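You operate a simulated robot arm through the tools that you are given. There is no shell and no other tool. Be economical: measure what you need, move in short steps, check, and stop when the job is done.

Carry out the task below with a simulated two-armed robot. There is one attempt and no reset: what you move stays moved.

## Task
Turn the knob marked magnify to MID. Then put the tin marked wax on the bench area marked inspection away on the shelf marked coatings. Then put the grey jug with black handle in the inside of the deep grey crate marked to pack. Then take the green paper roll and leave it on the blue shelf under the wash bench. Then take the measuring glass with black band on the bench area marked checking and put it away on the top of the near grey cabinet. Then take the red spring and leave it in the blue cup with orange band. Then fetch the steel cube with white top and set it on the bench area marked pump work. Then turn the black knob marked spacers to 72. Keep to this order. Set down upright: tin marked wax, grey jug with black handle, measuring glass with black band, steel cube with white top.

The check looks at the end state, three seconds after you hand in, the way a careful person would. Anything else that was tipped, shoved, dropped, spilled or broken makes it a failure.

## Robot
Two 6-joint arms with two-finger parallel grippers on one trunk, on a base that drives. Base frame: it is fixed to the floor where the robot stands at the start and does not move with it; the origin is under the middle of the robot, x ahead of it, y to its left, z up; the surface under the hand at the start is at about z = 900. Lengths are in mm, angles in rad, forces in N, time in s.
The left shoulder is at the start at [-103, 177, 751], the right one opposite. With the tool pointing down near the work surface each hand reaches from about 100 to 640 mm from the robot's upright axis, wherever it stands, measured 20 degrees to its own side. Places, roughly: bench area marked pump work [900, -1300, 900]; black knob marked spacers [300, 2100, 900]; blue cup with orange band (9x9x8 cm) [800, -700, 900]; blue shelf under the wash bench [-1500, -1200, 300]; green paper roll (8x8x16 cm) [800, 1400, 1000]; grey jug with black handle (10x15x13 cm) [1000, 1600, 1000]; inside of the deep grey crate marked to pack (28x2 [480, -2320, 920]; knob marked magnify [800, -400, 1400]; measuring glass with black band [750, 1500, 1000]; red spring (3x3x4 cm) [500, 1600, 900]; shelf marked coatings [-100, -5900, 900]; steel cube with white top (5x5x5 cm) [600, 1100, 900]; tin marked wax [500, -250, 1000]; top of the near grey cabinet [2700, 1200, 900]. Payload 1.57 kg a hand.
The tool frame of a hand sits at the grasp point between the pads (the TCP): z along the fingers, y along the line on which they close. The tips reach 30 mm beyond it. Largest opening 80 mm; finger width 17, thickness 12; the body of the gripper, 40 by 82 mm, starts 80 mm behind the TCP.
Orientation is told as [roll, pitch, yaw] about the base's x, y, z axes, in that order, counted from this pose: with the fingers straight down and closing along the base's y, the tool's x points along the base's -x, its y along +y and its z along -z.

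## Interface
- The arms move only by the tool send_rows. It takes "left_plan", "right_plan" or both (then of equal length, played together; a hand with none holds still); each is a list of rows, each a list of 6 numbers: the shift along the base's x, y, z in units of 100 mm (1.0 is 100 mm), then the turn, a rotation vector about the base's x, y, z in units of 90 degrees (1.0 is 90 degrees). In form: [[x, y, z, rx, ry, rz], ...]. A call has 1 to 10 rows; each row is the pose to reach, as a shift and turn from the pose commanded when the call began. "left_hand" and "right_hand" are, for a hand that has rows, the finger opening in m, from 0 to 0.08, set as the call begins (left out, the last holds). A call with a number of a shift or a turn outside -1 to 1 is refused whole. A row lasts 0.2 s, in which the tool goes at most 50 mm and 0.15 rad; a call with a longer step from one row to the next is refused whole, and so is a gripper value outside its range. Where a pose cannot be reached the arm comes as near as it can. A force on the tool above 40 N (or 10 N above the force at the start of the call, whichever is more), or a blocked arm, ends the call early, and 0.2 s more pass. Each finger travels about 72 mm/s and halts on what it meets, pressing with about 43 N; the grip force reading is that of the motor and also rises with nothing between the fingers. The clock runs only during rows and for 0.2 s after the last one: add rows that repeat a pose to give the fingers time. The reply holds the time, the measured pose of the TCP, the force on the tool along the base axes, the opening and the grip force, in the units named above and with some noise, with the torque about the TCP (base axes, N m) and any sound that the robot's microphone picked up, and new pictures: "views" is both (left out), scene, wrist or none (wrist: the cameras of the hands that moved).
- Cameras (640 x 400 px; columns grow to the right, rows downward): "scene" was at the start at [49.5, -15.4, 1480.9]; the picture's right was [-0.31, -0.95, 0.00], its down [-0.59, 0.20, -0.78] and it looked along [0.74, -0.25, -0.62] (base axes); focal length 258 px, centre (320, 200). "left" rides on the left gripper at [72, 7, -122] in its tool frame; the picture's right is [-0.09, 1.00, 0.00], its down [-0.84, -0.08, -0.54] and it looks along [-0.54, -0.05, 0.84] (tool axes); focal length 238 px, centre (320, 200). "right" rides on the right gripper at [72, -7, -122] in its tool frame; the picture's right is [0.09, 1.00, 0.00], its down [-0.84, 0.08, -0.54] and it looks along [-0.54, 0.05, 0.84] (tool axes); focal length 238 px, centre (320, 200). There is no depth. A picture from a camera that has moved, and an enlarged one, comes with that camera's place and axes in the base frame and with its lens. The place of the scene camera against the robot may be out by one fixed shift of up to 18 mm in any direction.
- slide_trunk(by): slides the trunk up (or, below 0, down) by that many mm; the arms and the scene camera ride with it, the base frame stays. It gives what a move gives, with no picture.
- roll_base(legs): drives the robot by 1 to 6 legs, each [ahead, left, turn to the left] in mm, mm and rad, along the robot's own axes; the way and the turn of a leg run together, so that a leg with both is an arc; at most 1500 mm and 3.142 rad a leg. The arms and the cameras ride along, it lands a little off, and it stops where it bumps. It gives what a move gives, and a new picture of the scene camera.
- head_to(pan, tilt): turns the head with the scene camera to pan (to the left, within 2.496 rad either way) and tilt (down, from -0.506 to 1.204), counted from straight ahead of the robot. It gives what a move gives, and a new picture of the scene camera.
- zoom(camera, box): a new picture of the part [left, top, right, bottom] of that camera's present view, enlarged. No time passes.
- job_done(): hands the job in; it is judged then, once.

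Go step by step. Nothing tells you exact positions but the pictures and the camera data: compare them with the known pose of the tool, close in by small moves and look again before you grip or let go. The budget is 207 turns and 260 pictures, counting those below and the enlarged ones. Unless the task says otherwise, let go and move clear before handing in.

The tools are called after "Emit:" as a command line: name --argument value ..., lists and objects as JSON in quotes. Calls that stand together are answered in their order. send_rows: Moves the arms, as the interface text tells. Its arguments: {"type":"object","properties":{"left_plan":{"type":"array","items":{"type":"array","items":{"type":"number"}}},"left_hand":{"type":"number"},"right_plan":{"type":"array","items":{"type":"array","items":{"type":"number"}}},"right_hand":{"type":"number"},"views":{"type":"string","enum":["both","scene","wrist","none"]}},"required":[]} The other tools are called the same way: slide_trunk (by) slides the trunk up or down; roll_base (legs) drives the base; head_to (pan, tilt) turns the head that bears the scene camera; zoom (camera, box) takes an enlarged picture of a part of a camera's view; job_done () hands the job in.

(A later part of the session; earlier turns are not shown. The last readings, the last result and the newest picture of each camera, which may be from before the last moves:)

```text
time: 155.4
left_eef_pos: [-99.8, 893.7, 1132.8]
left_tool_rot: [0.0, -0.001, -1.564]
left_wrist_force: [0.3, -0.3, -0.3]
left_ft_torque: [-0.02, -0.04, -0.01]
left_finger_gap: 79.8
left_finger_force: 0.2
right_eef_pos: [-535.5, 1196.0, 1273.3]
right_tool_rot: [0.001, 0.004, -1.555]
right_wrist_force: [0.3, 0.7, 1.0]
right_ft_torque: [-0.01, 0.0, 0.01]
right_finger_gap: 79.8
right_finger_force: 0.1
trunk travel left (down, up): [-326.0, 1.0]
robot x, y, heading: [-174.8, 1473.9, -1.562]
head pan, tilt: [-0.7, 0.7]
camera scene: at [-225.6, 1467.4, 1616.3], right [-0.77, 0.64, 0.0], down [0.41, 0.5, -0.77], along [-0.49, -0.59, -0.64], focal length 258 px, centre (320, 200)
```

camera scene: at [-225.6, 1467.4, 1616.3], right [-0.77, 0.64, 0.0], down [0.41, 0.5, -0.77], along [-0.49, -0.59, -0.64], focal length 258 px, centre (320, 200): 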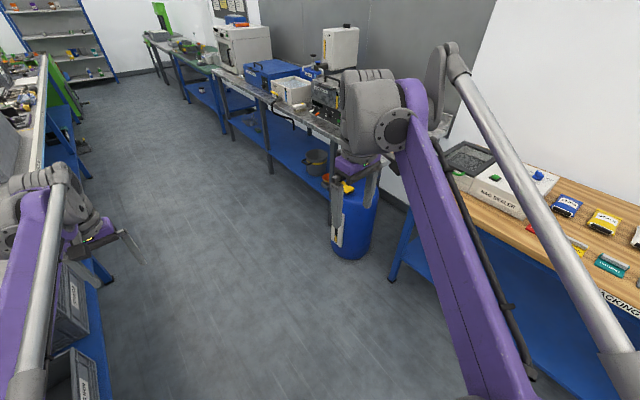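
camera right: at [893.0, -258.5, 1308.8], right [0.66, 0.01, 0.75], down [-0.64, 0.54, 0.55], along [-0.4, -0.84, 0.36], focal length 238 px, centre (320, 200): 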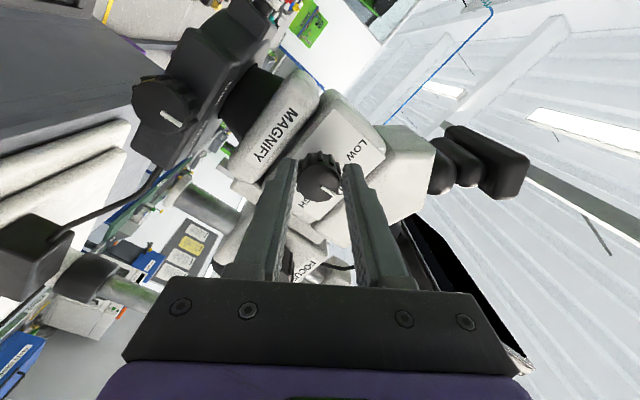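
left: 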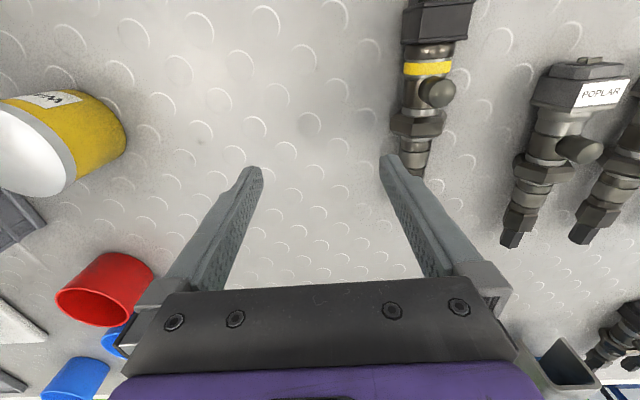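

Emit:
roll_base --legs '[[0, 0, 1.562], [0, -1374, 0]]'

Emit:
head_to --pan -0.3 --tilt 0.6

```text
time: 171.5
left_eef_pos: [376.5, 155.4, 1134.5]
left_tool_rot: [-0.001, -0.001, -0.023]
left_wrist_force: [0.5, -0.6, -1.0]
left_ft_torque: [0.01, -0.01, 0.02]
left_finger_gap: 80.0
left_finger_force: 0.0
right_eef_pos: [62.3, -272.4, 1272.8]
right_tool_rot: [0.003, 0.004, -0.015]
right_wrist_force: [-0.9, -0.9, 0.2]
right_ft_torque: [-0.01, -0.02, 0.01]
right_finger_gap: 79.9
right_finger_force: 0.1
trunk travel left (down, up): [-326.0, 1.0]
robot x, y, heading: [-211.4, 93.7, -0.019]
head pan, tilt: [-0.7, 0.7]
camera scene: at [-182.1, 51.4, 1616.4], right [-0.66, -0.75, 0.0], down [-0.48, 0.43, -0.76], along [0.57, -0.51, -0.64], focal length 258 px, centre (320, 200)
```

scene: 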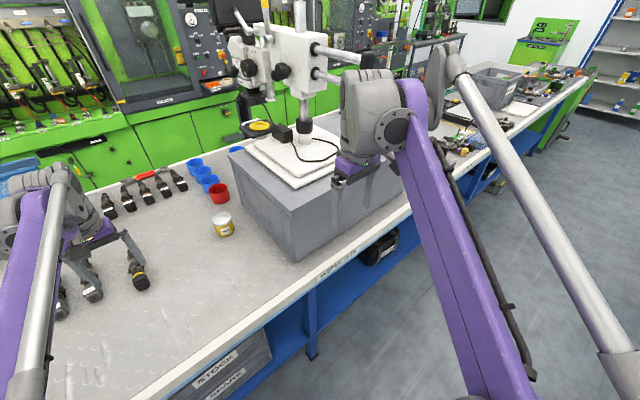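

```text
time: 172.4
left_eef_pos: [376.1, 155.6, 1133.7]
left_tool_rot: [-0.001, -0.001, -0.025]
left_wrist_force: [0.2, -0.7, -0.7]
left_ft_torque: [0.02, 0.03, -0.01]
left_finger_gap: 80.1
left_finger_force: 0.1
right_eef_pos: [62.6, -272.9, 1272.6]
right_tool_rot: [0.003, 0.003, -0.014]
right_wrist_force: [-1.0, 0.8, 0.5]
right_ft_torque: [-0.03, 0.01, 0.0]
right_finger_gap: 80.1
right_finger_force: 0.1
trunk travel left (down, up): [-326.0, 1.0]
robot x, y, heading: [-207.3, 97.3, -0.022]
head pan, tilt: [-0.3, 0.6]
camera scene: at [-162.0, 79.5, 1625.0], right [-0.32, -0.95, 0.0], down [-0.54, 0.18, -0.82], along [0.78, -0.26, -0.57], focal length 258 px, centre (320, 200)
```

scene: 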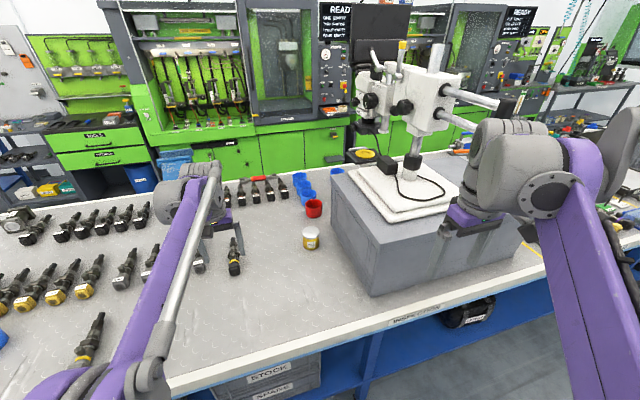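

Emit:
send_rows --right_plan '[[0, 0.25, 0, 0, 0, 0], [0, 0.5, 0, 0, 0, 0], [0, 0.75, 0, 0, 0, 0], [0, 1, 0, 0, 0, 0]]' --views "none"

Emit:
roll_base --legs '[[255, 0, 0.02]]'

Emit:
send_rows --right_plan '[[0.4, 0.1, 0, 0, 0, 0], [0.8, 0.2, 0, 0, 0, 0], [1, 0.3, 0, 0, 0, 0]]' --views "none"

Emit:
send_rows --right_plan '[[0.4, 0.1, 0, 0, 0, 0], [0.8, 0.15, 0, 0, 0, 0], [1, 0.2, 0, 0, 0, 0]]' --views "both"

```text
time: 173.4
left_eef_pos: [376.0, 156.1, 1134.6]
left_tool_rot: [-0.002, 0.0, -0.022]
left_wrist_force: [0.5, 0.2, -0.4]
left_ft_torque: [-0.01, 0.0, -0.02]
left_finger_gap: 80.0
left_finger_force: 0.0
right_eef_pos: [64.0, -170.9, 1273.7]
right_tool_rot: [0.002, 0.0, -0.014]
right_wrist_force: [0.5, -0.5, 0.1]
right_ft_torque: [0.0, 0.0, 0.01]
right_finger_gap: 80.1
right_finger_force: 0.1
trunk travel left (down, up): [-326.0, 1.0]
robot x, y, heading: [-208.4, 91.8, -0.022]
head pan, tilt: [-0.3, 0.6]
```

```text
time: 175.2
left_eef_pos: [625.9, 165.4, 1132.9]
left_tool_rot: [0.0, 0.0, -0.001]
left_wrist_force: [-0.2, -0.8, 0.4]
left_ft_torque: [0.01, -0.02, -0.02]
left_finger_gap: 80.1
left_finger_force: 0.1
right_eef_pos: [320.5, -169.5, 1273.4]
right_tool_rot: [0.003, 0.006, 0.006]
right_wrist_force: [-0.1, -0.9, -0.3]
right_ft_torque: [-0.02, -0.01, 0.01]
right_finger_gap: 80.0
right_finger_force: 0.0
trunk travel left (down, up): [-326.0, 1.0]
robot x, y, heading: [45.8, 93.6, -0.002]
head pan, tilt: [-0.3, 0.6]
camera scene: at [90.0, 77.1, 1624.8], right [-0.3, -0.95, 0.0], down [-0.54, 0.17, -0.83], along [0.79, -0.25, -0.56], focal length 258 px, centre (320, 200)
```

scene: 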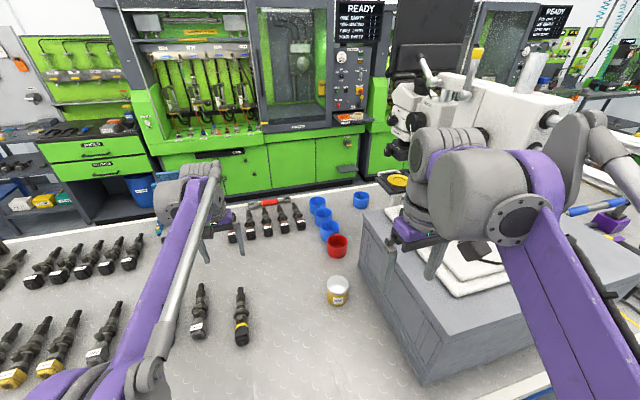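

```text
time: 176.0
left_eef_pos: [627.0, 163.9, 1133.1]
left_tool_rot: [0.001, 0.0, -0.002]
left_wrist_force: [0.8, 0.6, -0.1]
left_ft_torque: [0.0, -0.05, 0.0]
left_finger_gap: 80.1
left_finger_force: 0.0
right_eef_pos: [423.9, -139.6, 1274.7]
right_tool_rot: [0.002, 0.003, 0.008]
right_wrist_force: [0.1, -0.4, -0.3]
right_ft_torque: [0.02, 0.0, 0.03]
right_finger_gap: 79.6
right_finger_force: 0.0
trunk travel left (down, up): [-326.0, 1.0]
robot x, y, heading: [44.7, 94.3, 0.002]
head pan, tilt: [-0.3, 0.6]
```

```text
time: 176.8
left_eef_pos: [627.4, 164.2, 1133.8]
left_tool_rot: [0.001, 0.001, -0.003]
left_wrist_force: [0.1, 0.2, 0.4]
left_ft_torque: [-0.01, -0.01, 0.03]
left_finger_gap: 80.1
left_finger_force: 0.0
right_eef_pos: [522.4, -119.2, 1275.4]
right_tool_rot: [0.001, 0.004, 0.006]
right_wrist_force: [-1.0, 0.4, 0.0]
right_ft_torque: [-0.02, 0.02, 0.01]
right_finger_gap: 80.1
right_finger_force: 0.0
trunk travel left (down, up): [-326.0, 1.0]
robot x, y, heading: [45.0, 92.1, 0.005]
head pan, tilt: [-0.3, 0.6]
camera scene: at [91.0, 77.2, 1624.9], right [-0.3, -0.95, 0.0], down [-0.54, 0.17, -0.83], along [0.79, -0.25, -0.56], focal length 258 px, centre (320, 200)
camera right: at [449.5, -125.7, 1397.3], right [-0.1, 1.0, 0.0], down [0.84, 0.08, 0.54], along [0.54, 0.05, -0.84], focal length 238 px, centre (320, 200)
```

scene: 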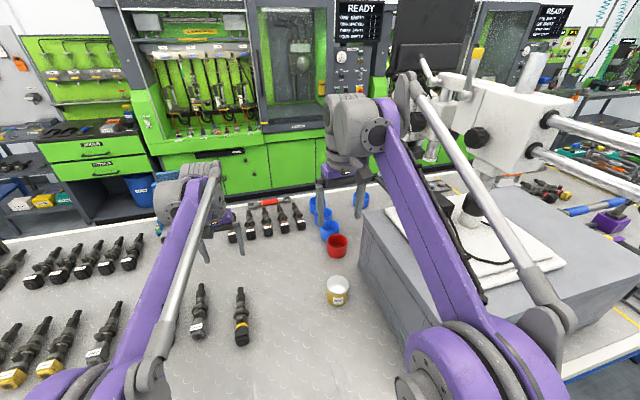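
right: 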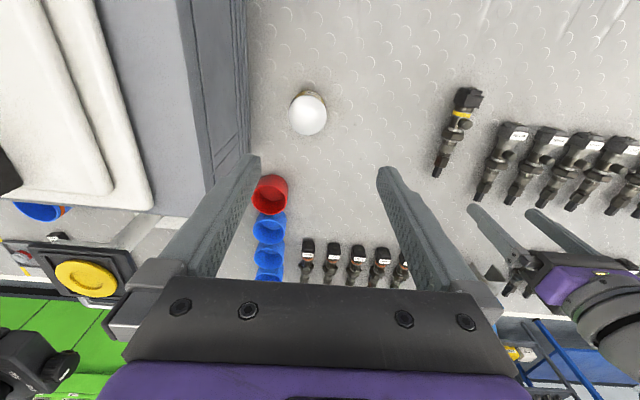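

Emit:
send_rows --right_plan '[[0.05, -0.03, -0.2, 0, 0, 0], [0.1, -0.06, -0.4, 0, 0, 0], [0.15, -0.1, -0.6, 0, 0, 0], [0.2, -0.14, -0.8, 0, 0, 0], [0.23, -0.17, -1, 0, 0, 0]]' --left_plan '[[0, 0, 0.2, 0, 0, 0], [-0.1, 0, 0.4, 0, 0, 0], [-0.2, 0, 0.6, 0, 0, 0], [-0.3, 0, 0.8, 0, 0, 0], [-0.5, 0, 1, 0, 0, 0]]' --views "none"

Emit:
slide_trunk --by -140

Emit:
zoom --camera "right" --box '[160, 50, 480, 250]'

```text
time: 178.0
left_eef_pos: [574.8, 165.3, 1233.7]
left_tool_rot: [-0.001, -0.001, -0.001]
left_wrist_force: [0.2, -0.5, 0.5]
left_ft_torque: [-0.02, 0.01, 0.01]
left_finger_gap: 80.1
left_finger_force: 0.1
right_eef_pos: [544.2, -138.1, 1174.3]
right_tool_rot: [0.002, 0.001, 0.007]
right_wrist_force: [-0.2, 0.7, -0.1]
right_ft_torque: [0.0, 0.01, 0.03]
right_finger_gap: 79.9
right_finger_force: 0.0
trunk travel left (down, up): [-326.0, 1.0]
robot x, y, heading: [46.5, 90.0, -0.004]
head pan, tilt: [-0.3, 0.6]
```

```text
time: 179.7
left_eef_pos: [570.1, 163.9, 1078.2]
left_tool_rot: [-0.002, 0.029, -0.003]
left_wrist_force: [-0.7, 0.8, -0.2]
left_ft_torque: [-0.03, -0.02, 0.0]
left_finger_gap: 80.1
left_finger_force: 0.1
right_eef_pos: [543.1, -137.0, 1034.2]
right_tool_rot: [0.001, 0.004, 0.006]
right_wrist_force: [0.3, 0.8, -0.3]
right_ft_torque: [0.04, 0.04, -0.03]
right_finger_gap: 79.9
right_finger_force: 0.0
trunk travel left (down, up): [-186.0, 141.0]
robot x, y, heading: [43.1, 92.1, -0.004]
head pan, tilt: [-0.3, 0.6]
```

```text
2.00 times, centred on (320, 150) of right
camera zoom: at [471.9, -143.7, 1156.3], right [-0.1, 0.99, 0.0], down [0.84, 0.08, 0.54], along [0.54, 0.06, -0.84], focal length 477 px, centre (320, 300)
```

zoom: 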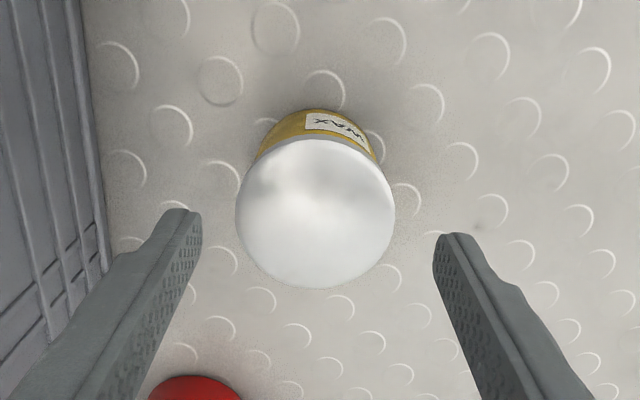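

Emit:
send_rows --right_plan '[[0.03, 0.01, -0.2, 0, 0, 0], [0.07, 0.01, -0.4, 0, 0, 0], [0.07, 0.01, -0.6, 0, 0, 0], [0.07, 0.01, -0.8, 0, 0, 0], [0.07, 0.01, -0.93, 0, 0, 0]]' --views "wrist"

```text
time: 180.9
left_eef_pos: [570.2, 163.8, 1075.8]
left_tool_rot: [0.0, 0.029, -0.003]
left_wrist_force: [1.3, -0.2, 0.8]
left_ft_torque: [0.01, 0.04, -0.01]
left_finger_gap: 79.8
left_finger_force: 0.0
right_eef_pos: [552.4, -135.5, 941.5]
right_tool_rot: [0.002, 0.004, 0.006]
right_wrist_force: [0.0, -0.4, -0.5]
right_ft_torque: [-0.01, -0.01, -0.02]
right_finger_gap: 80.0
right_finger_force: 0.0
trunk travel left (down, up): [-186.0, 141.0]
robot x, y, heading: [44.8, 93.8, -0.008]
head pan, tilt: [-0.3, 0.6]
camera right: at [479.3, -143.0, 1062.8], right [-0.1, 0.99, 0.0], down [0.84, 0.08, 0.54], along [0.54, 0.06, -0.84], focal length 238 px, centre (320, 200)
```

right: 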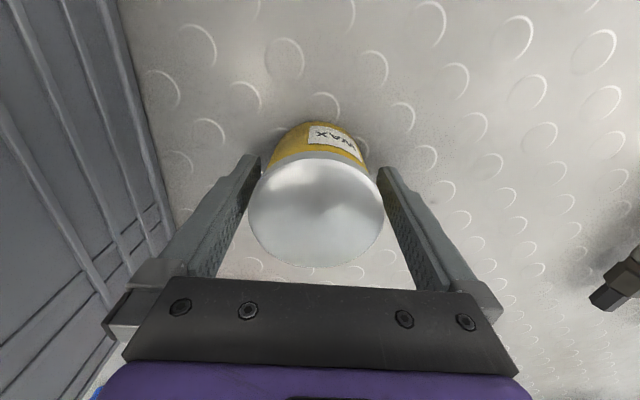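

Emit:
send_rows --right_plan '[[0, 0, 0, 0, 0, 0], [0, 0, 0, 0, 0, 0], [0, 0, 0, 0, 0, 0], [0, 0, 0.3, 0, 0, 0], [0, 0, 0.7, 0, 0, 0], [0, 0, 1, 0, 0, 0]]' --right_hand 0.0 --views "wrist"

```text
time: 182.3
left_eef_pos: [569.1, 164.0, 1078.2]
left_tool_rot: [0.001, 0.03, 0.0]
left_wrist_force: [0.5, 0.2, 0.9]
left_ft_torque: [0.03, 0.05, 0.01]
left_finger_gap: 79.9
left_finger_force: 0.1
right_eef_pos: [551.1, -136.4, 1042.5]
right_tool_rot: [0.001, 0.004, 0.007]
right_wrist_force: [0.3, 0.6, -2.5]
right_ft_torque: [-0.04, -0.01, -0.02]
right_finger_gap: 67.3
right_finger_force: 43.0
trunk travel left (down, up): [-186.0, 141.0]
robot x, y, heading: [42.7, 87.9, -0.002]
head pan, tilt: [-0.3, 0.6]
camera right: at [479.0, -142.8, 1164.9], right [-0.1, 0.99, 0.0], down [0.84, 0.08, 0.54], along [0.54, 0.06, -0.84], focal length 238 px, centre (320, 200)
```

right: 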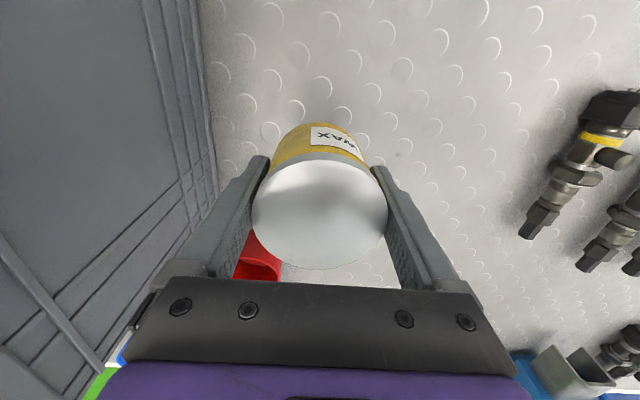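

Tin gripped. I lift, back away and turn, then drive down the aisle to the coatings shelf.

Emit:
slide_trunk --by 80

Emit:
roll_base --legs '[[-400, 0, 0], [0, 0, -1.57], [1450, 0, 0], [1450, 0, 0], [1200, 0, 0]]'

Emit:
head_to --pan 0.0 --tilt 0.35

```text
time: 183.5
left_eef_pos: [569.6, 163.9, 1155.9]
left_tool_rot: [-0.001, 0.03, -0.001]
left_wrist_force: [0.2, 0.2, 0.5]
left_ft_torque: [0.02, 0.03, 0.01]
left_finger_gap: 79.9
left_finger_force: 0.1
right_eef_pos: [551.1, -134.8, 1121.0]
right_tool_rot: [0.001, 0.003, 0.007]
right_wrist_force: [-0.3, -0.3, -2.0]
right_ft_torque: [0.0, -0.02, -0.03]
right_finger_gap: 67.1
right_finger_force: 43.4
trunk travel left (down, up): [-266.0, 61.0]
robot x, y, heading: [45.0, 93.5, 0.001]
head pan, tilt: [-0.3, 0.6]
```

```text
time: 208.9
left_eef_pos: [-395.7, -4487.8, 1158.4]
left_tool_rot: [0.0, 0.029, -1.614]
left_wrist_force: [0.2, 0.7, -0.4]
left_ft_torque: [-0.03, 0.01, -0.01]
left_finger_gap: 80.1
left_finger_force: 0.1
right_eef_pos: [-695.4, -4456.3, 1121.0]
right_tool_rot: [0.001, 0.004, -1.605]
right_wrist_force: [0.4, 0.3, -2.7]
right_ft_torque: [-0.01, -0.01, -0.07]
right_finger_gap: 67.1
right_finger_force: 42.6
trunk travel left (down, up): [-266.0, 61.0]
robot x, y, heading: [-445.8, -3958.2, -1.614]
head pan, tilt: [-0.3, 0.6]
camera scene: at [-469.5, -3989.8, 1561.3], right [-0.94, 0.34, 0.0], down [0.19, 0.53, -0.83], along [-0.28, -0.78, -0.56], focal length 258 px, centre (320, 200)
```

scene: 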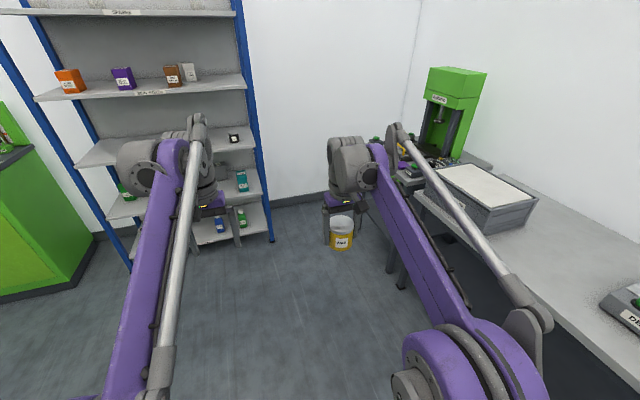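

```text
time: 209.7
left_eef_pos: [-396.4, -4487.6, 1157.3]
left_tool_rot: [0.0, 0.03, -1.613]
left_wrist_force: [-0.1, 0.3, -0.4]
left_ft_torque: [0.02, -0.01, 0.0]
left_finger_gap: 79.9
left_finger_force: 0.1
right_eef_pos: [-695.9, -4456.3, 1120.3]
right_tool_rot: [0.003, 0.003, -1.603]
right_wrist_force: [0.1, 1.8, -1.3]
right_ft_torque: [0.03, 0.01, 0.0]
right_finger_gap: 67.1
right_finger_force: 42.7
trunk travel left (down, up): [-266.0, 61.0]
robot x, y, heading: [-444.0, -3959.2, -1.615]
head pan, tilt: [0.0, 0.351]
camera scene: at [-443.8, -3999.5, 1584.1], right [-1.0, 0.04, 0.0], down [0.01, 0.34, -0.94], along [-0.04, -0.94, -0.34], focal length 258 px, centre (320, 200)
```

scene: 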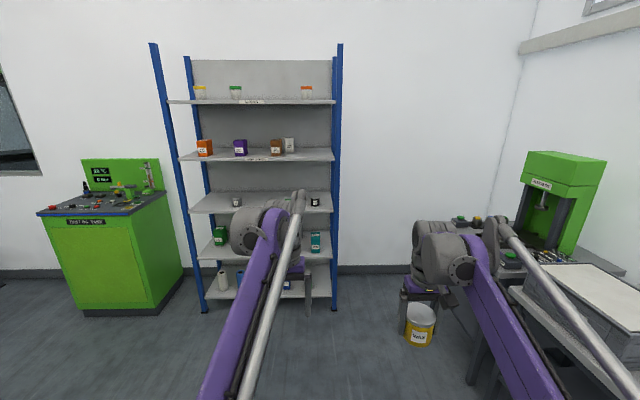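

Emit:
zoom --camera "scene" --box '[176, 80, 352, 300]'

```text
1.82 times, centred on (264, 190) of scene
camera zoom: at [-443.8, -3999.5, 1584.1], right [-1.0, 0.04, 0.0], down [0.01, 0.34, -0.94], along [-0.04, -0.94, -0.34], focal length 468 px, centre (422, 218)
```

zoom: 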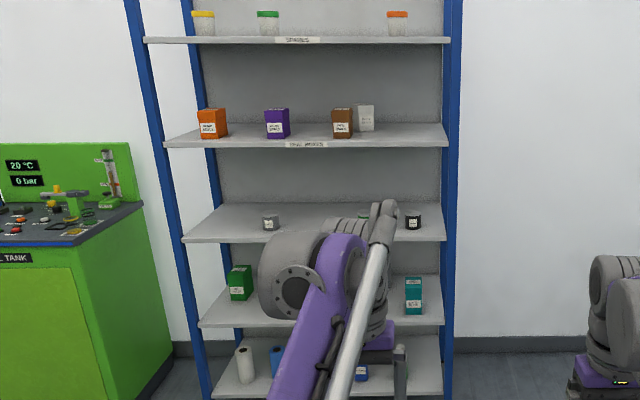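

The coatings board is the third one, at about z 900 with its front edge near y≈-5645, and there is a free spot near x≈-100. I'll retract the left hand, square up, lower the trunk and look again.

Emit:
send_rows --left_plan '[[0, 0.3, 0, 0, 0, 0], [0, 0.6, 0, 0, 0, 0], [0, 0.9, 0, 0, 0, 0], [0, 1, 0, 0, 0, 0]]' --views "none"

Emit:
send_rows --left_plan '[[0, 0.3, 0, 0, 0, 0], [0, 0.6, 0, 0, 0, 0], [0, 0.9, 0, 0, 0, 0], [0, 1, 0, 0, 0, 0]]' --views "none"

Emit:
roll_base --legs '[[700, 0, 0.044], [0, 580, 0]]'

Emit:
slide_trunk --by -145

Emit:
head_to --pan -0.2 --tilt 0.5

```text
time: 210.7
left_eef_pos: [-395.7, -4386.4, 1157.2]
left_tool_rot: [0.001, 0.031, -1.613]
left_wrist_force: [0.4, -0.8, 1.0]
left_ft_torque: [-0.01, -0.03, 0.02]
left_finger_gap: 80.0
left_finger_force: 0.1
right_eef_pos: [-695.9, -4456.7, 1121.4]
right_tool_rot: [0.001, 0.004, -1.605]
right_wrist_force: [-0.9, -0.1, -2.6]
right_ft_torque: [0.04, 0.01, 0.02]
right_finger_gap: 67.3
right_finger_force: 43.3
trunk travel left (down, up): [-266.0, 61.0]
robot x, y, heading: [-446.8, -3959.4, -1.616]
head pan, tilt: [0.0, 0.351]
```

```text
time: 211.7
left_eef_pos: [-397.3, -4287.1, 1157.2]
left_tool_rot: [-0.001, 0.029, -1.614]
left_wrist_force: [-0.2, -0.7, 0.8]
left_ft_torque: [0.02, -0.01, -0.01]
left_finger_gap: 80.1
left_finger_force: 0.1
right_eef_pos: [-695.3, -4456.1, 1120.6]
right_tool_rot: [0.001, 0.004, -1.605]
right_wrist_force: [-0.3, 0.2, -1.9]
right_ft_torque: [-0.01, -0.04, -0.03]
right_finger_gap: 67.2
right_finger_force: 42.9
trunk travel left (down, up): [-266.0, 61.0]
robot x, y, heading: [-447.5, -3959.9, -1.615]
head pan, tilt: [0.0, 0.351]
```

```text
time: 219.0
left_eef_pos: [-35.6, -4998.4, 1159.3]
left_tool_rot: [0.011, 0.032, -1.559]
left_wrist_force: [0.4, -0.2, 0.2]
left_ft_torque: [0.01, 0.0, -0.04]
left_finger_gap: 79.7
left_finger_force: 0.1
right_eef_pos: [-324.1, -5184.2, 1118.7]
right_tool_rot: [0.016, 0.004, -1.549]
right_wrist_force: [0.7, -0.3, -2.3]
right_ft_torque: [-0.02, 0.01, -0.02]
right_finger_gap: 67.1
right_finger_force: 42.7
trunk travel left (down, up): [-266.0, 61.0]
robot x, y, heading: [-87.9, -4673.9, -1.56]
head pan, tilt: [0.0, 0.351]
stopped in leg 2: the robot was blocked; the commanded pose is now the measured one
camera scene: at [-103.9, -4715.0, 1585.1], right [-1.0, -0.01, -0.01], down [0.01, 0.35, -0.94], along [0.02, -0.94, -0.35], focal length 258 px, centre (320, 200)
```

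scene: 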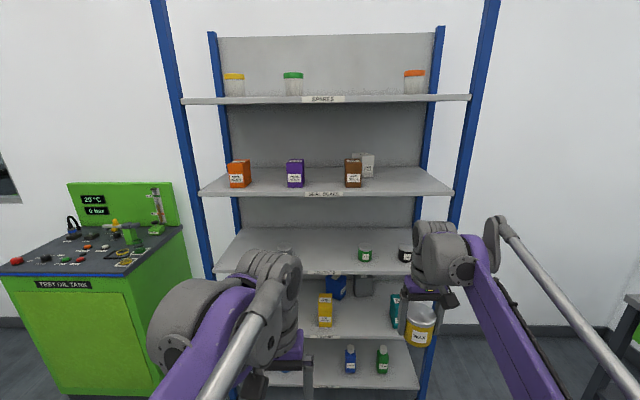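

```text
time: 220.7
left_eef_pos: [-38.7, -5006.4, 1011.0]
left_tool_rot: [0.019, 0.038, -1.561]
left_wrist_force: [0.7, 0.2, 0.2]
left_ft_torque: [0.01, -0.01, -0.01]
left_finger_gap: 79.9
left_finger_force: 0.0
right_eef_pos: [-328.5, -5190.5, 966.1]
right_tool_rot: [0.022, 0.013, -1.552]
right_wrist_force: [0.1, 0.0, -1.6]
right_ft_torque: [0.01, -0.03, 0.01]
right_finger_gap: 67.3
right_finger_force: 43.0
trunk travel left (down, up): [-121.0, 206.0]
robot x, y, heading: [-86.8, -4671.2, -1.559]
head pan, tilt: [0.0, 0.351]
```

```text
time: 221.4
left_eef_pos: [-39.6, -5005.8, 1010.7]
left_tool_rot: [0.019, 0.039, -1.56]
left_wrist_force: [-0.1, 0.5, -0.5]
left_ft_torque: [-0.03, 0.01, 0.0]
left_finger_gap: 80.1
left_finger_force: 0.1
right_eef_pos: [-328.5, -5189.1, 967.2]
right_tool_rot: [0.02, 0.011, -1.552]
right_wrist_force: [-0.7, 0.4, -2.2]
right_ft_torque: [0.03, 0.01, -0.01]
right_finger_gap: 66.8
right_finger_force: 43.2
trunk travel left (down, up): [-121.0, 206.0]
robot x, y, heading: [-84.8, -4670.7, -1.56]
head pan, tilt: [-0.201, 0.499]
camera scene: at [-127.7, -4735.7, 1423.6], right [-0.98, 0.19, -0.02], down [0.11, 0.48, -0.87], along [-0.16, -0.86, -0.49], focal length 258 px, centre (320, 200)
```

scene: 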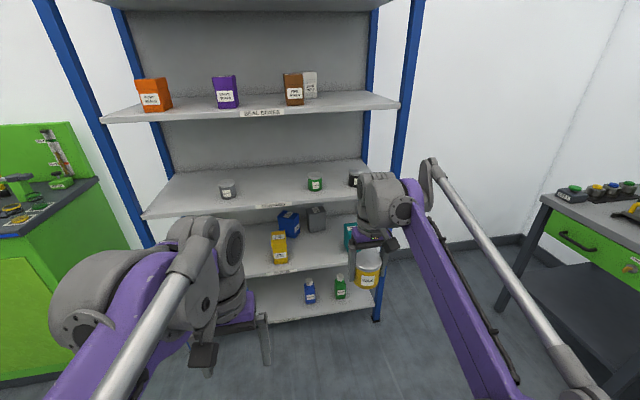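

Emit:
roll_base --legs '[[0, -40, -0.01]]'

Emit:
head_to --pan 1.3 --tilt 0.9

```text
time: 222.4
left_eef_pos: [-62.9, -4997.4, 1012.9]
left_tool_rot: [0.001, 0.032, -1.573]
left_wrist_force: [-0.5, -0.3, -1.0]
left_ft_torque: [0.02, -0.02, -0.03]
left_finger_gap: 80.1
left_finger_force: 0.0
right_eef_pos: [-355.4, -5178.5, 975.5]
right_tool_rot: [0.002, 0.004, -1.564]
right_wrist_force: [0.7, -0.6, -2.2]
right_ft_torque: [0.0, -0.03, 0.01]
right_finger_gap: 67.2
right_finger_force: 42.4
trunk travel left (down, up): [-121.0, 206.0]
robot x, y, heading: [-126.9, -4670.3, -1.571]
head pan, tilt: [-0.201, 0.499]
camera scene: at [-139.6, -4723.6, 1424.9], right [-0.98, 0.2, 0.0], down [0.1, 0.47, -0.88], along [-0.18, -0.86, -0.48], focal length 258 px, centre (320, 200)
```

scene: 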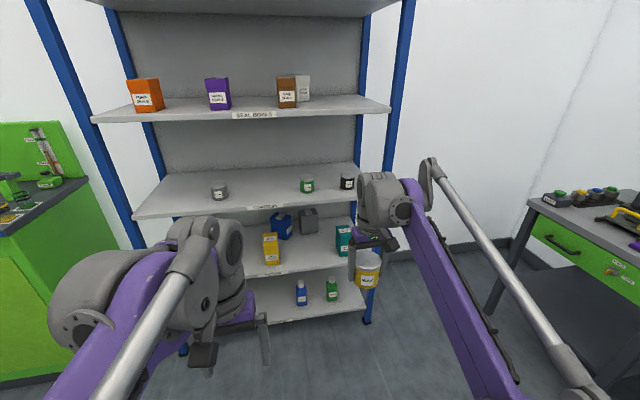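

```text
time: 224.0
left_eef_pos: [-63.2, -4995.9, 1011.9]
left_tool_rot: [-0.001, 0.03, -1.573]
left_wrist_force: [-0.6, 0.3, -0.5]
left_ft_torque: [-0.02, 0.0, -0.01]
left_finger_gap: 79.9
left_finger_force: 0.0
right_eef_pos: [-354.7, -5178.0, 975.6]
right_tool_rot: [0.001, 0.005, -1.566]
right_wrist_force: [-0.2, -0.8, -1.3]
right_ft_torque: [0.02, -0.01, 0.02]
right_finger_gap: 66.9
right_finger_force: 42.3
trunk travel left (down, up): [-121.0, 206.0]
robot x, y, heading: [-125.6, -4673.9, -1.577]
head pan, tilt: [1.3, 0.901]
camera scene: at [-48.2, -4653.9, 1391.2], right [-0.27, -0.96, 0.0], down [-0.75, 0.21, -0.62], along [0.6, -0.17, -0.78], focal length 258 px, centre (320, 200)
```

scene: 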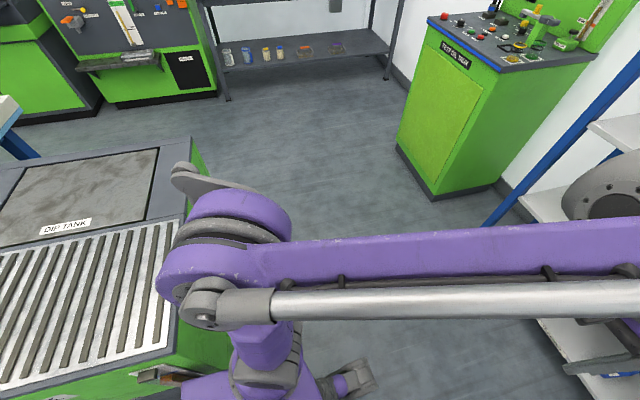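

Emit:
roll_base --legs '[[330, 0, 0.003], [0, 255, 0]]'

Emit:
head_to --pan -0.3 --tilt 0.6

```text
time: 228.7
left_eef_pos: [199.5, -5331.4, 1011.8]
left_tool_rot: [-0.003, 0.03, -1.563]
left_wrist_force: [0.4, 0.2, 0.0]
left_ft_torque: [0.03, 0.02, 0.01]
left_finger_gap: 80.2
left_finger_force: 0.1
right_eef_pos: [-90.9, -5514.9, 975.2]
right_tool_rot: [0.002, 0.003, -1.553]
right_wrist_force: [-0.5, 0.3, -2.4]
right_ft_torque: [0.05, 0.01, 0.02]
right_finger_gap: 67.2
right_finger_force: 43.5
trunk travel left (down, up): [-121.0, 206.0]
robot x, y, heading: [130.8, -5003.6, -1.565]
head pan, tilt: [1.3, 0.901]
camera scene: at [210.6, -4987.4, 1391.1], right [-0.26, -0.97, 0.0], down [-0.76, 0.2, -0.62], along [0.6, -0.16, -0.78], focal length 258 px, centre (320, 200)
```

scene: 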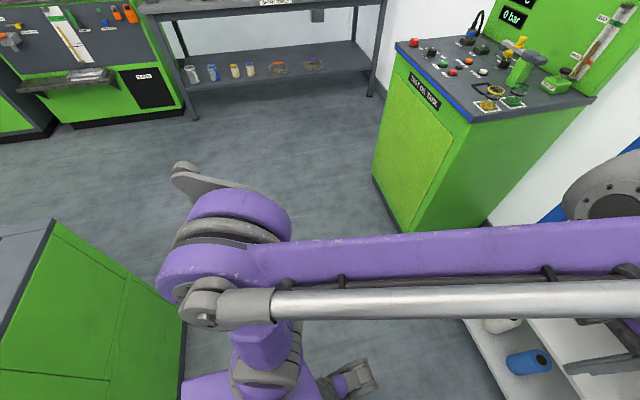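

```text
time: 230.4
left_eef_pos: [199.9, -5331.2, 1013.1]
left_tool_rot: [0.0, 0.028, -1.565]
left_wrist_force: [0.4, -0.3, 0.8]
left_ft_torque: [-0.04, 0.04, 0.05]
left_finger_gap: 80.1
left_finger_force: 0.1
right_eef_pos: [-91.0, -5515.1, 975.5]
right_tool_rot: [0.002, 0.004, -1.553]
right_wrist_force: [0.1, -1.7, -1.7]
right_ft_torque: [0.02, -0.02, 0.03]
right_finger_gap: 67.0
right_finger_force: 43.1
trunk travel left (down, up): [-121.0, 206.0]
robot x, y, heading: [130.3, -5006.3, -1.56]
head pan, tilt: [-0.3, 0.6]
camera scene: at [112.0, -5052.5, 1415.9], right [-0.96, 0.29, 0.0], down [0.16, 0.54, -0.82], along [-0.24, -0.79, -0.57], focal length 258 px, centre (320, 200)
```

scene: 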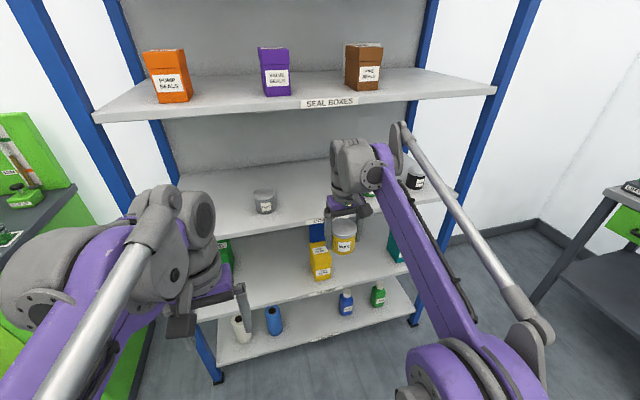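

Emit:
slide_trunk --by -10

Emit:
roll_base --legs '[[120, 0, 0]]'

Emit:
zoom --camera "right" --box '[0, 0, 640, 400]'

```text
time: 231.0
left_eef_pos: [200.2, -5330.7, 1002.8]
left_tool_rot: [0.002, 0.03, -1.564]
left_wrist_force: [-0.1, -0.3, -0.3]
left_ft_torque: [-0.01, 0.0, -0.02]
left_finger_gap: 79.9
left_finger_force: 0.0
right_eef_pos: [-92.2, -5512.9, 965.9]
right_tool_rot: [0.001, 0.003, -1.552]
right_wrist_force: [1.3, -0.5, -1.9]
right_ft_torque: [0.0, -0.01, -0.04]
right_finger_gap: 67.1
right_finger_force: 43.4
trunk travel left (down, up): [-111.0, 216.0]
robot x, y, heading: [129.7, -5004.4, -1.568]
head pan, tilt: [-0.3, 0.6]
```

```text
time: 232.2
left_eef_pos: [201.9, -5451.7, 1001.6]
left_tool_rot: [0.0, 0.031, -1.561]
left_wrist_force: [0.5, 0.5, -1.0]
left_ft_torque: [0.02, -0.02, 0.0]
left_finger_gap: 79.8
left_finger_force: 0.0
right_eef_pos: [-88.8, -5636.3, 966.1]
right_tool_rot: [0.002, 0.003, -1.551]
right_wrist_force: [0.6, 0.1, -2.6]
right_ft_torque: [0.06, 0.0, -0.02]
right_finger_gap: 67.2
right_finger_force: 43.2
trunk travel left (down, up): [-111.0, 216.0]
robot x, y, heading: [133.6, -5124.1, -1.56]
head pan, tilt: [-0.3, 0.6]
camera scene: at [113.1, -5176.7, 1405.0], right [-0.96, 0.29, 0.0], down [0.16, 0.54, -0.82], along [-0.24, -0.79, -0.57], focal length 258 px, centre (320, 200)
```

scene: 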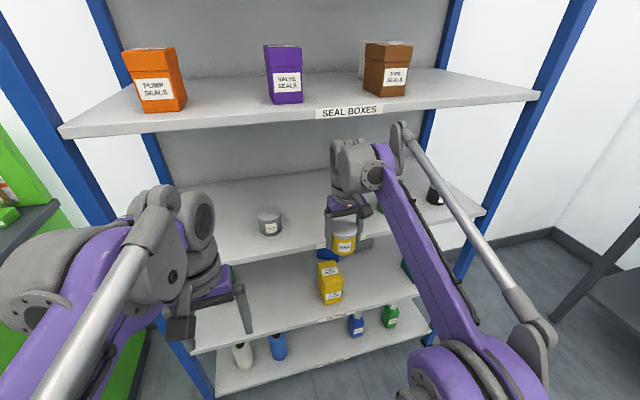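

```text
1.00 times, centred on (320, 200) of right (not enlarged: the box is as wide or as high as the picture)
camera zoom: at [-97.9, -5564.6, 1087.6], right [0.99, 0.11, 0.0], down [0.09, -0.84, 0.54], along [0.06, -0.54, -0.84], focal length 238 px, centre (320, 200)
```

zoom: 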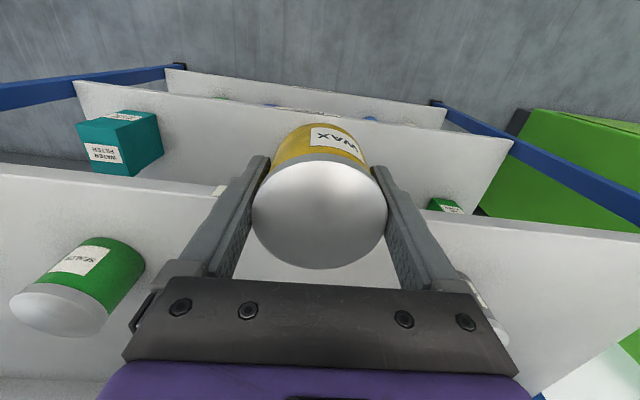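

Emit:
roll_base --legs '[[112, 0, 0]]'

Emit:
zoom --camera "right" --box '[0, 0, 640, 400]'

```text
time: 233.4
left_eef_pos: [203.3, -5566.5, 1000.9]
left_tool_rot: [-0.001, 0.031, -1.558]
left_wrist_force: [-0.1, 0.6, -0.4]
left_ft_torque: [0.06, -0.01, -0.01]
left_finger_gap: 80.0
left_finger_force: 0.1
right_eef_pos: [-86.9, -5752.8, 965.4]
right_tool_rot: [0.003, 0.003, -1.55]
right_wrist_force: [-0.6, 0.4, -1.2]
right_ft_torque: [0.02, 0.0, -0.04]
right_finger_gap: 67.2
right_finger_force: 42.6
trunk travel left (down, up): [-111.0, 216.0]
robot x, y, heading: [129.6, -5242.1, -1.562]
head pan, tilt: [-0.3, 0.6]
camera scene: at [114.5, -5291.7, 1405.0], right [-0.96, 0.28, 0.0], down [0.16, 0.54, -0.82], along [-0.23, -0.79, -0.57], focal length 258 px, centre (320, 200)
```

scene: 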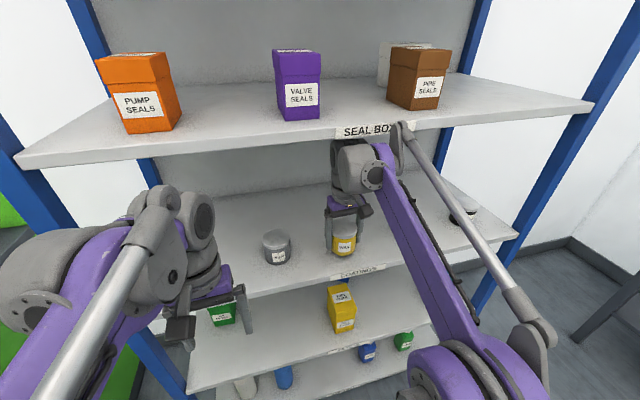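

```text
1.00 times, centred on (320, 200) of right (not enlarged: the box is as wide or as high as the picture)
camera zoom: at [-95.6, -5680.1, 1087.6], right [0.99, 0.11, 0.0], down [0.09, -0.84, 0.54], along [0.06, -0.53, -0.84], focal length 238 px, centre (320, 200)
```

zoom: 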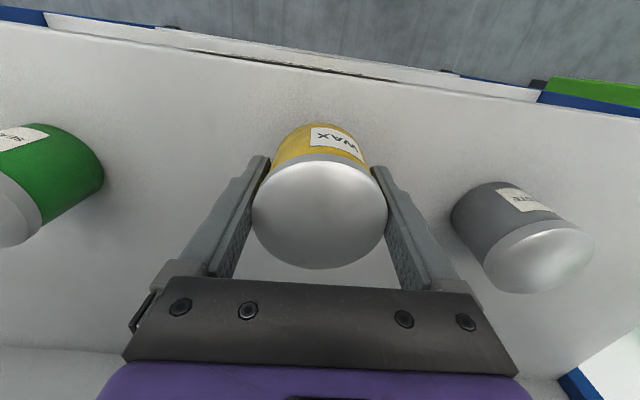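

Emit:
send_rows --right_plan '[[0, 0, -0.05, 0, 0, 0], [0, 0, -0.1, 0, 0, 0], [0, 0, -0.14, 0, 0, 0], [0, 0, -0.18, 0, 0, 0], [0, 0, -0.21, 0, 0, 0]]' --views "none"

```text
time: 234.6
left_eef_pos: [203.5, -5565.5, 1002.7]
left_tool_rot: [-0.001, 0.029, -1.559]
left_wrist_force: [0.4, 0.0, -0.1]
left_ft_torque: [0.03, 0.01, 0.01]
left_finger_gap: 79.9
left_finger_force: 0.1
right_eef_pos: [-86.0, -5751.3, 945.1]
right_tool_rot: [0.003, 0.004, -1.55]
right_wrist_force: [0.1, -0.1, -1.9]
right_ft_torque: [0.0, 0.01, 0.01]
right_finger_gap: 67.1
right_finger_force: 43.1
trunk travel left (down, up): [-111.0, 216.0]
robot x, y, heading: [136.4, -5242.3, -1.555]
head pan, tilt: [-0.3, 0.6]
```

Emit:
send_rows --right_plan '[[0, 0, -0.02, 0, 0, 0], [0, 0, -0.04, 0, 0, 0], [0, 0, -0.06, 0, 0, 0], [0, 0, -0.08, 0, 0, 0], [0, 0, -0.1, 0, 0, 0], [0, 0, -0.12, 0, 0, 0], [0, 0, -0.14, 0, 0, 0]]' --views "wrist"

```text
time: 236.2
left_eef_pos: [203.5, -5563.9, 1003.6]
left_tool_rot: [-0.003, 0.029, -1.559]
left_wrist_force: [-0.5, -0.3, -0.5]
left_ft_torque: [0.01, -0.02, -0.03]
left_finger_gap: 80.0
left_finger_force: 0.1
right_eef_pos: [-86.3, -5747.3, 932.4]
right_tool_rot: [0.001, 0.002, -1.551]
right_wrist_force: [-0.8, -2.6, 37.3]
right_ft_torque: [-0.13, -0.03, -0.24]
right_finger_gap: 67.1
right_finger_force: 43.3
trunk travel left (down, up): [-111.0, 216.0]
robot x, y, heading: [137.4, -5233.5, -1.559]
head pan, tilt: [-0.3, 0.6]
camera right: at [-94.9, -5676.5, 1054.7], right [0.99, 0.11, 0.0], down [0.09, -0.84, 0.54], along [0.06, -0.54, -0.84], focal length 238 px, centre (320, 200)
```

right: 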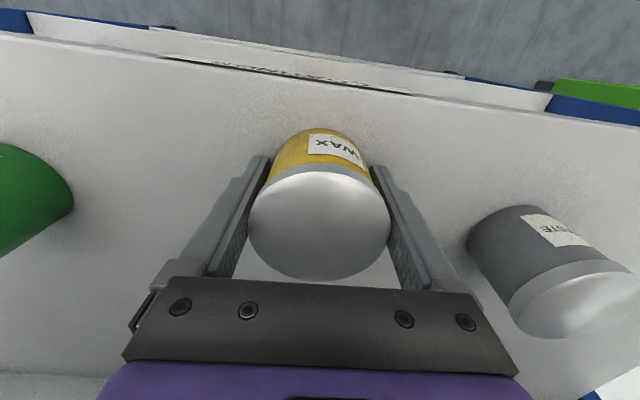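

Emit:
send_rows --right_plan '[[0, 0, 0.03, 0, 0, 0], [0, 0, 0.03, 0, 0, 0], [0, 0, 0.03, 0, 0, 0], [0, 0, 0.25, 0, 0, 0], [0, 0, 0.5, 0, 0, 0], [0, 0, 0.7, 0, 0, 0]]' --right_hand 0.08 --views "wrist"

```text
time: 237.6
left_eef_pos: [203.3, -5557.7, 1001.8]
left_tool_rot: [0.0, 0.024, -1.561]
left_wrist_force: [-0.4, 0.5, -0.2]
left_ft_torque: [0.0, 0.01, -0.03]
left_finger_gap: 79.7
left_finger_force: 0.0
right_eef_pos: [-86.5, -5752.4, 980.7]
right_tool_rot: [0.002, -0.001, -1.549]
right_wrist_force: [-0.4, -0.8, -0.5]
right_ft_torque: [0.0, -0.03, 0.03]
right_finger_gap: 80.0
right_finger_force: 0.0
trunk travel left (down, up): [-111.0, 216.0]
robot x, y, heading: [135.6, -5238.9, -1.559]
head pan, tilt: [-0.3, 0.6]
camera right: at [-96.6, -5680.4, 1102.6], right [0.99, 0.12, 0.0], down [0.1, -0.83, 0.54], along [0.06, -0.54, -0.84], focal length 238 px, centre (320, 200)
```

right: 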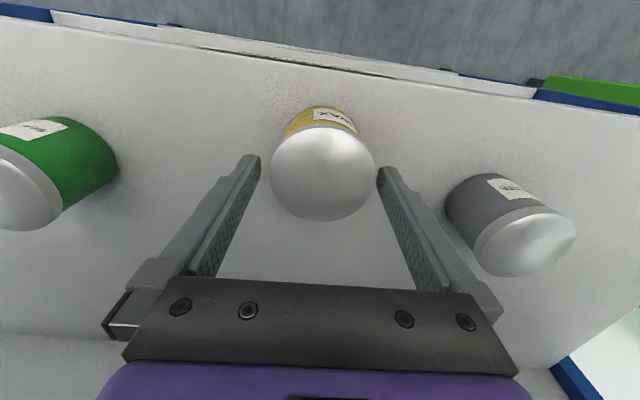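

Emit:
send_rows --right_plan '[[-0.01, 0, 0.06, 0, 0, 0], [0.02, 0, 0.14, 0, 0, 0], [0.02, 0.2, 0.14, 0, 0, 0], [0.02, 0.6, 0.14, 0, 0, 0], [0.02, 1, 0.14, 0, 0, 0]]' --views "wrist"

```text
time: 238.8
left_eef_pos: [197.5, -5580.0, 1000.0]
left_tool_rot: [0.005, 0.043, -1.557]
left_wrist_force: [-0.4, -2.3, -0.6]
left_ft_torque: [0.18, 0.0, -0.02]
left_finger_gap: 80.0
left_finger_force: 0.0
right_eef_pos: [-91.7, -5663.6, 1001.7]
right_tool_rot: [0.006, 0.017, -1.554]
right_wrist_force: [-0.9, -7.2, 24.7]
right_ft_torque: [0.68, 0.02, 0.0]
right_finger_gap: 79.8
right_finger_force: 0.1
trunk travel left (down, up): [-111.0, 216.0]
robot x, y, heading: [136.3, -5242.0, -1.56]
head pan, tilt: [-0.3, 0.6]
camera right: at [-101.5, -5594.7, 1125.0], right [0.99, 0.11, 0.01], down [0.09, -0.84, 0.53], along [0.06, -0.53, -0.85], focal length 238 px, centre (320, 200)
```

right: 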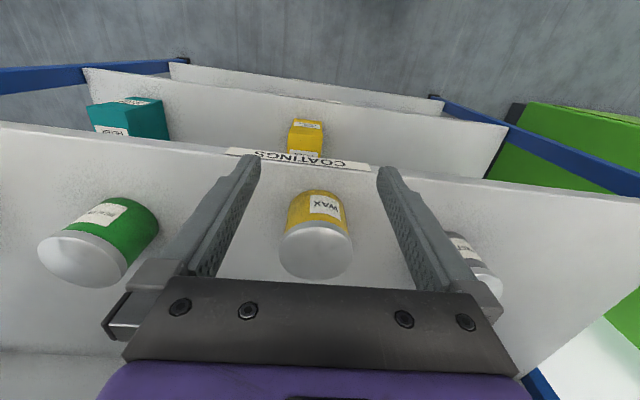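

Emit:
send_rows --right_plan '[[0, 0, 0, 0, 0, 0]]' --views "scene"

```text
time: 239.2
left_eef_pos: [202.1, -5568.9, 1002.7]
left_tool_rot: [-0.001, 0.033, -1.56]
left_wrist_force: [-0.7, -0.6, -0.8]
left_ft_torque: [0.09, -0.02, 0.02]
left_finger_gap: 80.1
left_finger_force: 0.1
right_eef_pos: [-87.8, -5652.4, 1013.1]
right_tool_rot: [0.001, 0.005, -1.551]
right_wrist_force: [0.6, -0.3, -0.7]
right_ft_torque: [0.08, 0.0, 0.02]
right_finger_gap: 80.1
right_finger_force: 0.2
trunk travel left (down, up): [-111.0, 216.0]
robot x, y, heading: [132.5, -5240.4, -1.561]
head pan, tilt: [-0.3, 0.6]
camera scene: at [113.0, -5294.8, 1405.9], right [-0.96, 0.29, 0.0], down [0.16, 0.55, -0.82], along [-0.23, -0.79, -0.57], focal length 258 px, centre (320, 200)
```

scene: 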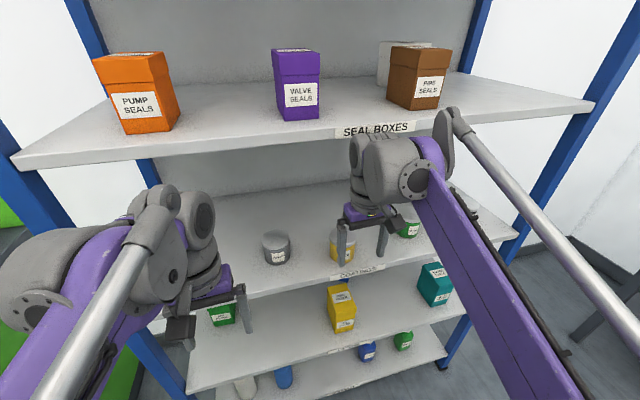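

The tin stands upright on coatings. Next I drive via the shelf end into the far aisle to the jug.

Emit:
roll_base --legs '[[-260, 0, 0], [0, 0, -1.58], [-1450, 0, 0], [-200, 0, 0], [0, 1, 0], [0, -1450, 0]]'

```text
time: 266.0
left_eef_pos: [1512.5, -3610.0, 1002.9]
left_tool_rot: [0.001, 0.03, 3.135]
left_wrist_force: [0.4, -1.2, 0.0]
left_ft_torque: [-0.02, -0.03, 0.03]
left_finger_gap: 80.2
left_finger_force: 0.1
right_eef_pos: [1433.3, -3318.4, 1013.8]
right_tool_rot: [0.001, 0.003, -3.139]
right_wrist_force: [-0.1, 0.4, -0.2]
right_ft_torque: [0.01, -0.01, 0.02]
right_finger_gap: 79.9
right_finger_force: 0.1
trunk travel left (down, up): [-111.0, 216.0]
robot x, y, heading: [1835.5, -3550.0, 3.14]
head pan, tilt: [-0.3, 0.6]
camera scene: at [1783.5, -3508.8, 1405.1], right [0.3, 0.95, 0.0], down [0.54, -0.17, -0.83], along [-0.79, 0.25, -0.56], focal length 258 px, centre (320, 200)
```

scene: 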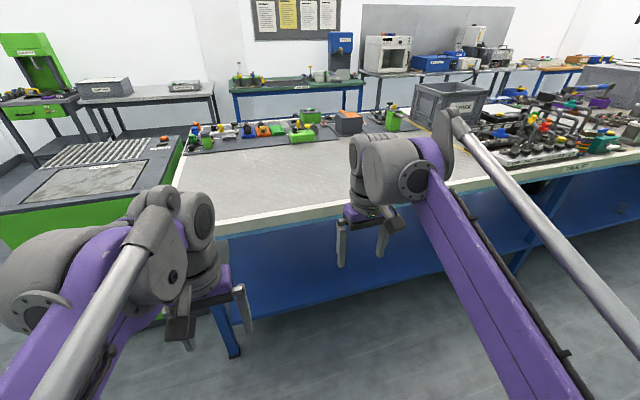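

Emit:
roll_base --legs '[[0, -1300, 0], [0, -1300, 0], [0, -1300, 0], [0, -1250, 0]]'

Emit:
head_to --pan 0.0 --tilt 0.55

```text
time: 310.7
left_eef_pos: [1570.5, 1531.8, 1002.2]
left_tool_rot: [0.001, 0.029, 3.104]
left_wrist_force: [0.7, 0.3, 0.0]
left_ft_torque: [0.03, 0.01, 0.01]
left_finger_gap: 79.7
left_finger_force: 0.0
right_eef_pos: [1501.3, 1825.6, 1013.3]
right_tool_rot: [0.002, 0.002, 3.115]
right_wrist_force: [-0.1, -0.2, 0.7]
right_ft_torque: [0.01, 0.01, 0.0]
right_finger_gap: 79.9
right_finger_force: 0.1
trunk travel left (down, up): [-111.0, 216.0]
robot x, y, heading: [1896.5, 1583.5, 3.103]
head pan, tilt: [-0.3, 0.6]
camera scene: at [1844.5, 1625.6, 1405.1], right [0.33, 0.94, 0.0], down [0.53, -0.19, -0.83], along [-0.78, 0.27, -0.56], focal length 258 px, centre (320, 200)
```

scene: 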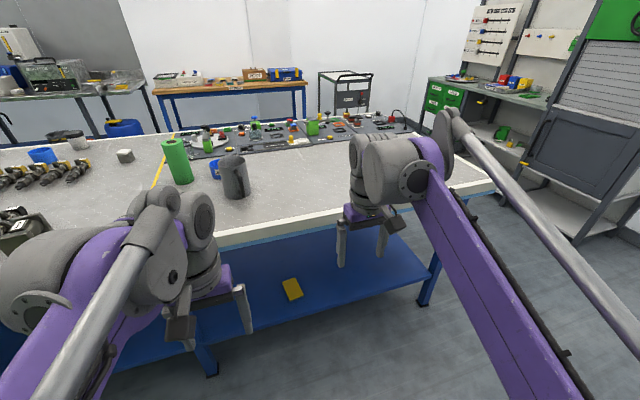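

```text
time: 311.5
left_eef_pos: [1571.0, 1532.2, 1002.2]
left_tool_rot: [0.0, 0.031, 3.105]
left_wrist_force: [0.8, 0.9, 1.0]
left_ft_torque: [0.02, -0.03, -0.01]
left_finger_gap: 80.0
left_finger_force: 0.1
right_eef_pos: [1500.0, 1824.3, 1012.5]
right_tool_rot: [0.001, 0.005, 3.116]
right_wrist_force: [-0.1, -0.1, -0.6]
right_ft_torque: [-0.02, 0.02, -0.01]
right_finger_gap: 80.1
right_finger_force: 0.0
trunk travel left (down, up): [-111.0, 216.0]
robot x, y, heading: [1900.3, 1586.9, 3.1]
head pan, tilt: [0.0, 0.55]
camera scene: at [1838.2, 1599.6, 1409.6], right [0.04, 1.0, 0.0], down [0.52, -0.02, -0.85], along [-0.85, 0.03, -0.52], focal length 258 px, centre (320, 200)
```

scene: 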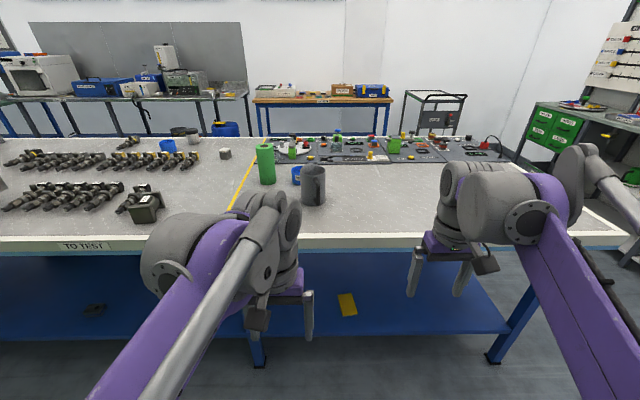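

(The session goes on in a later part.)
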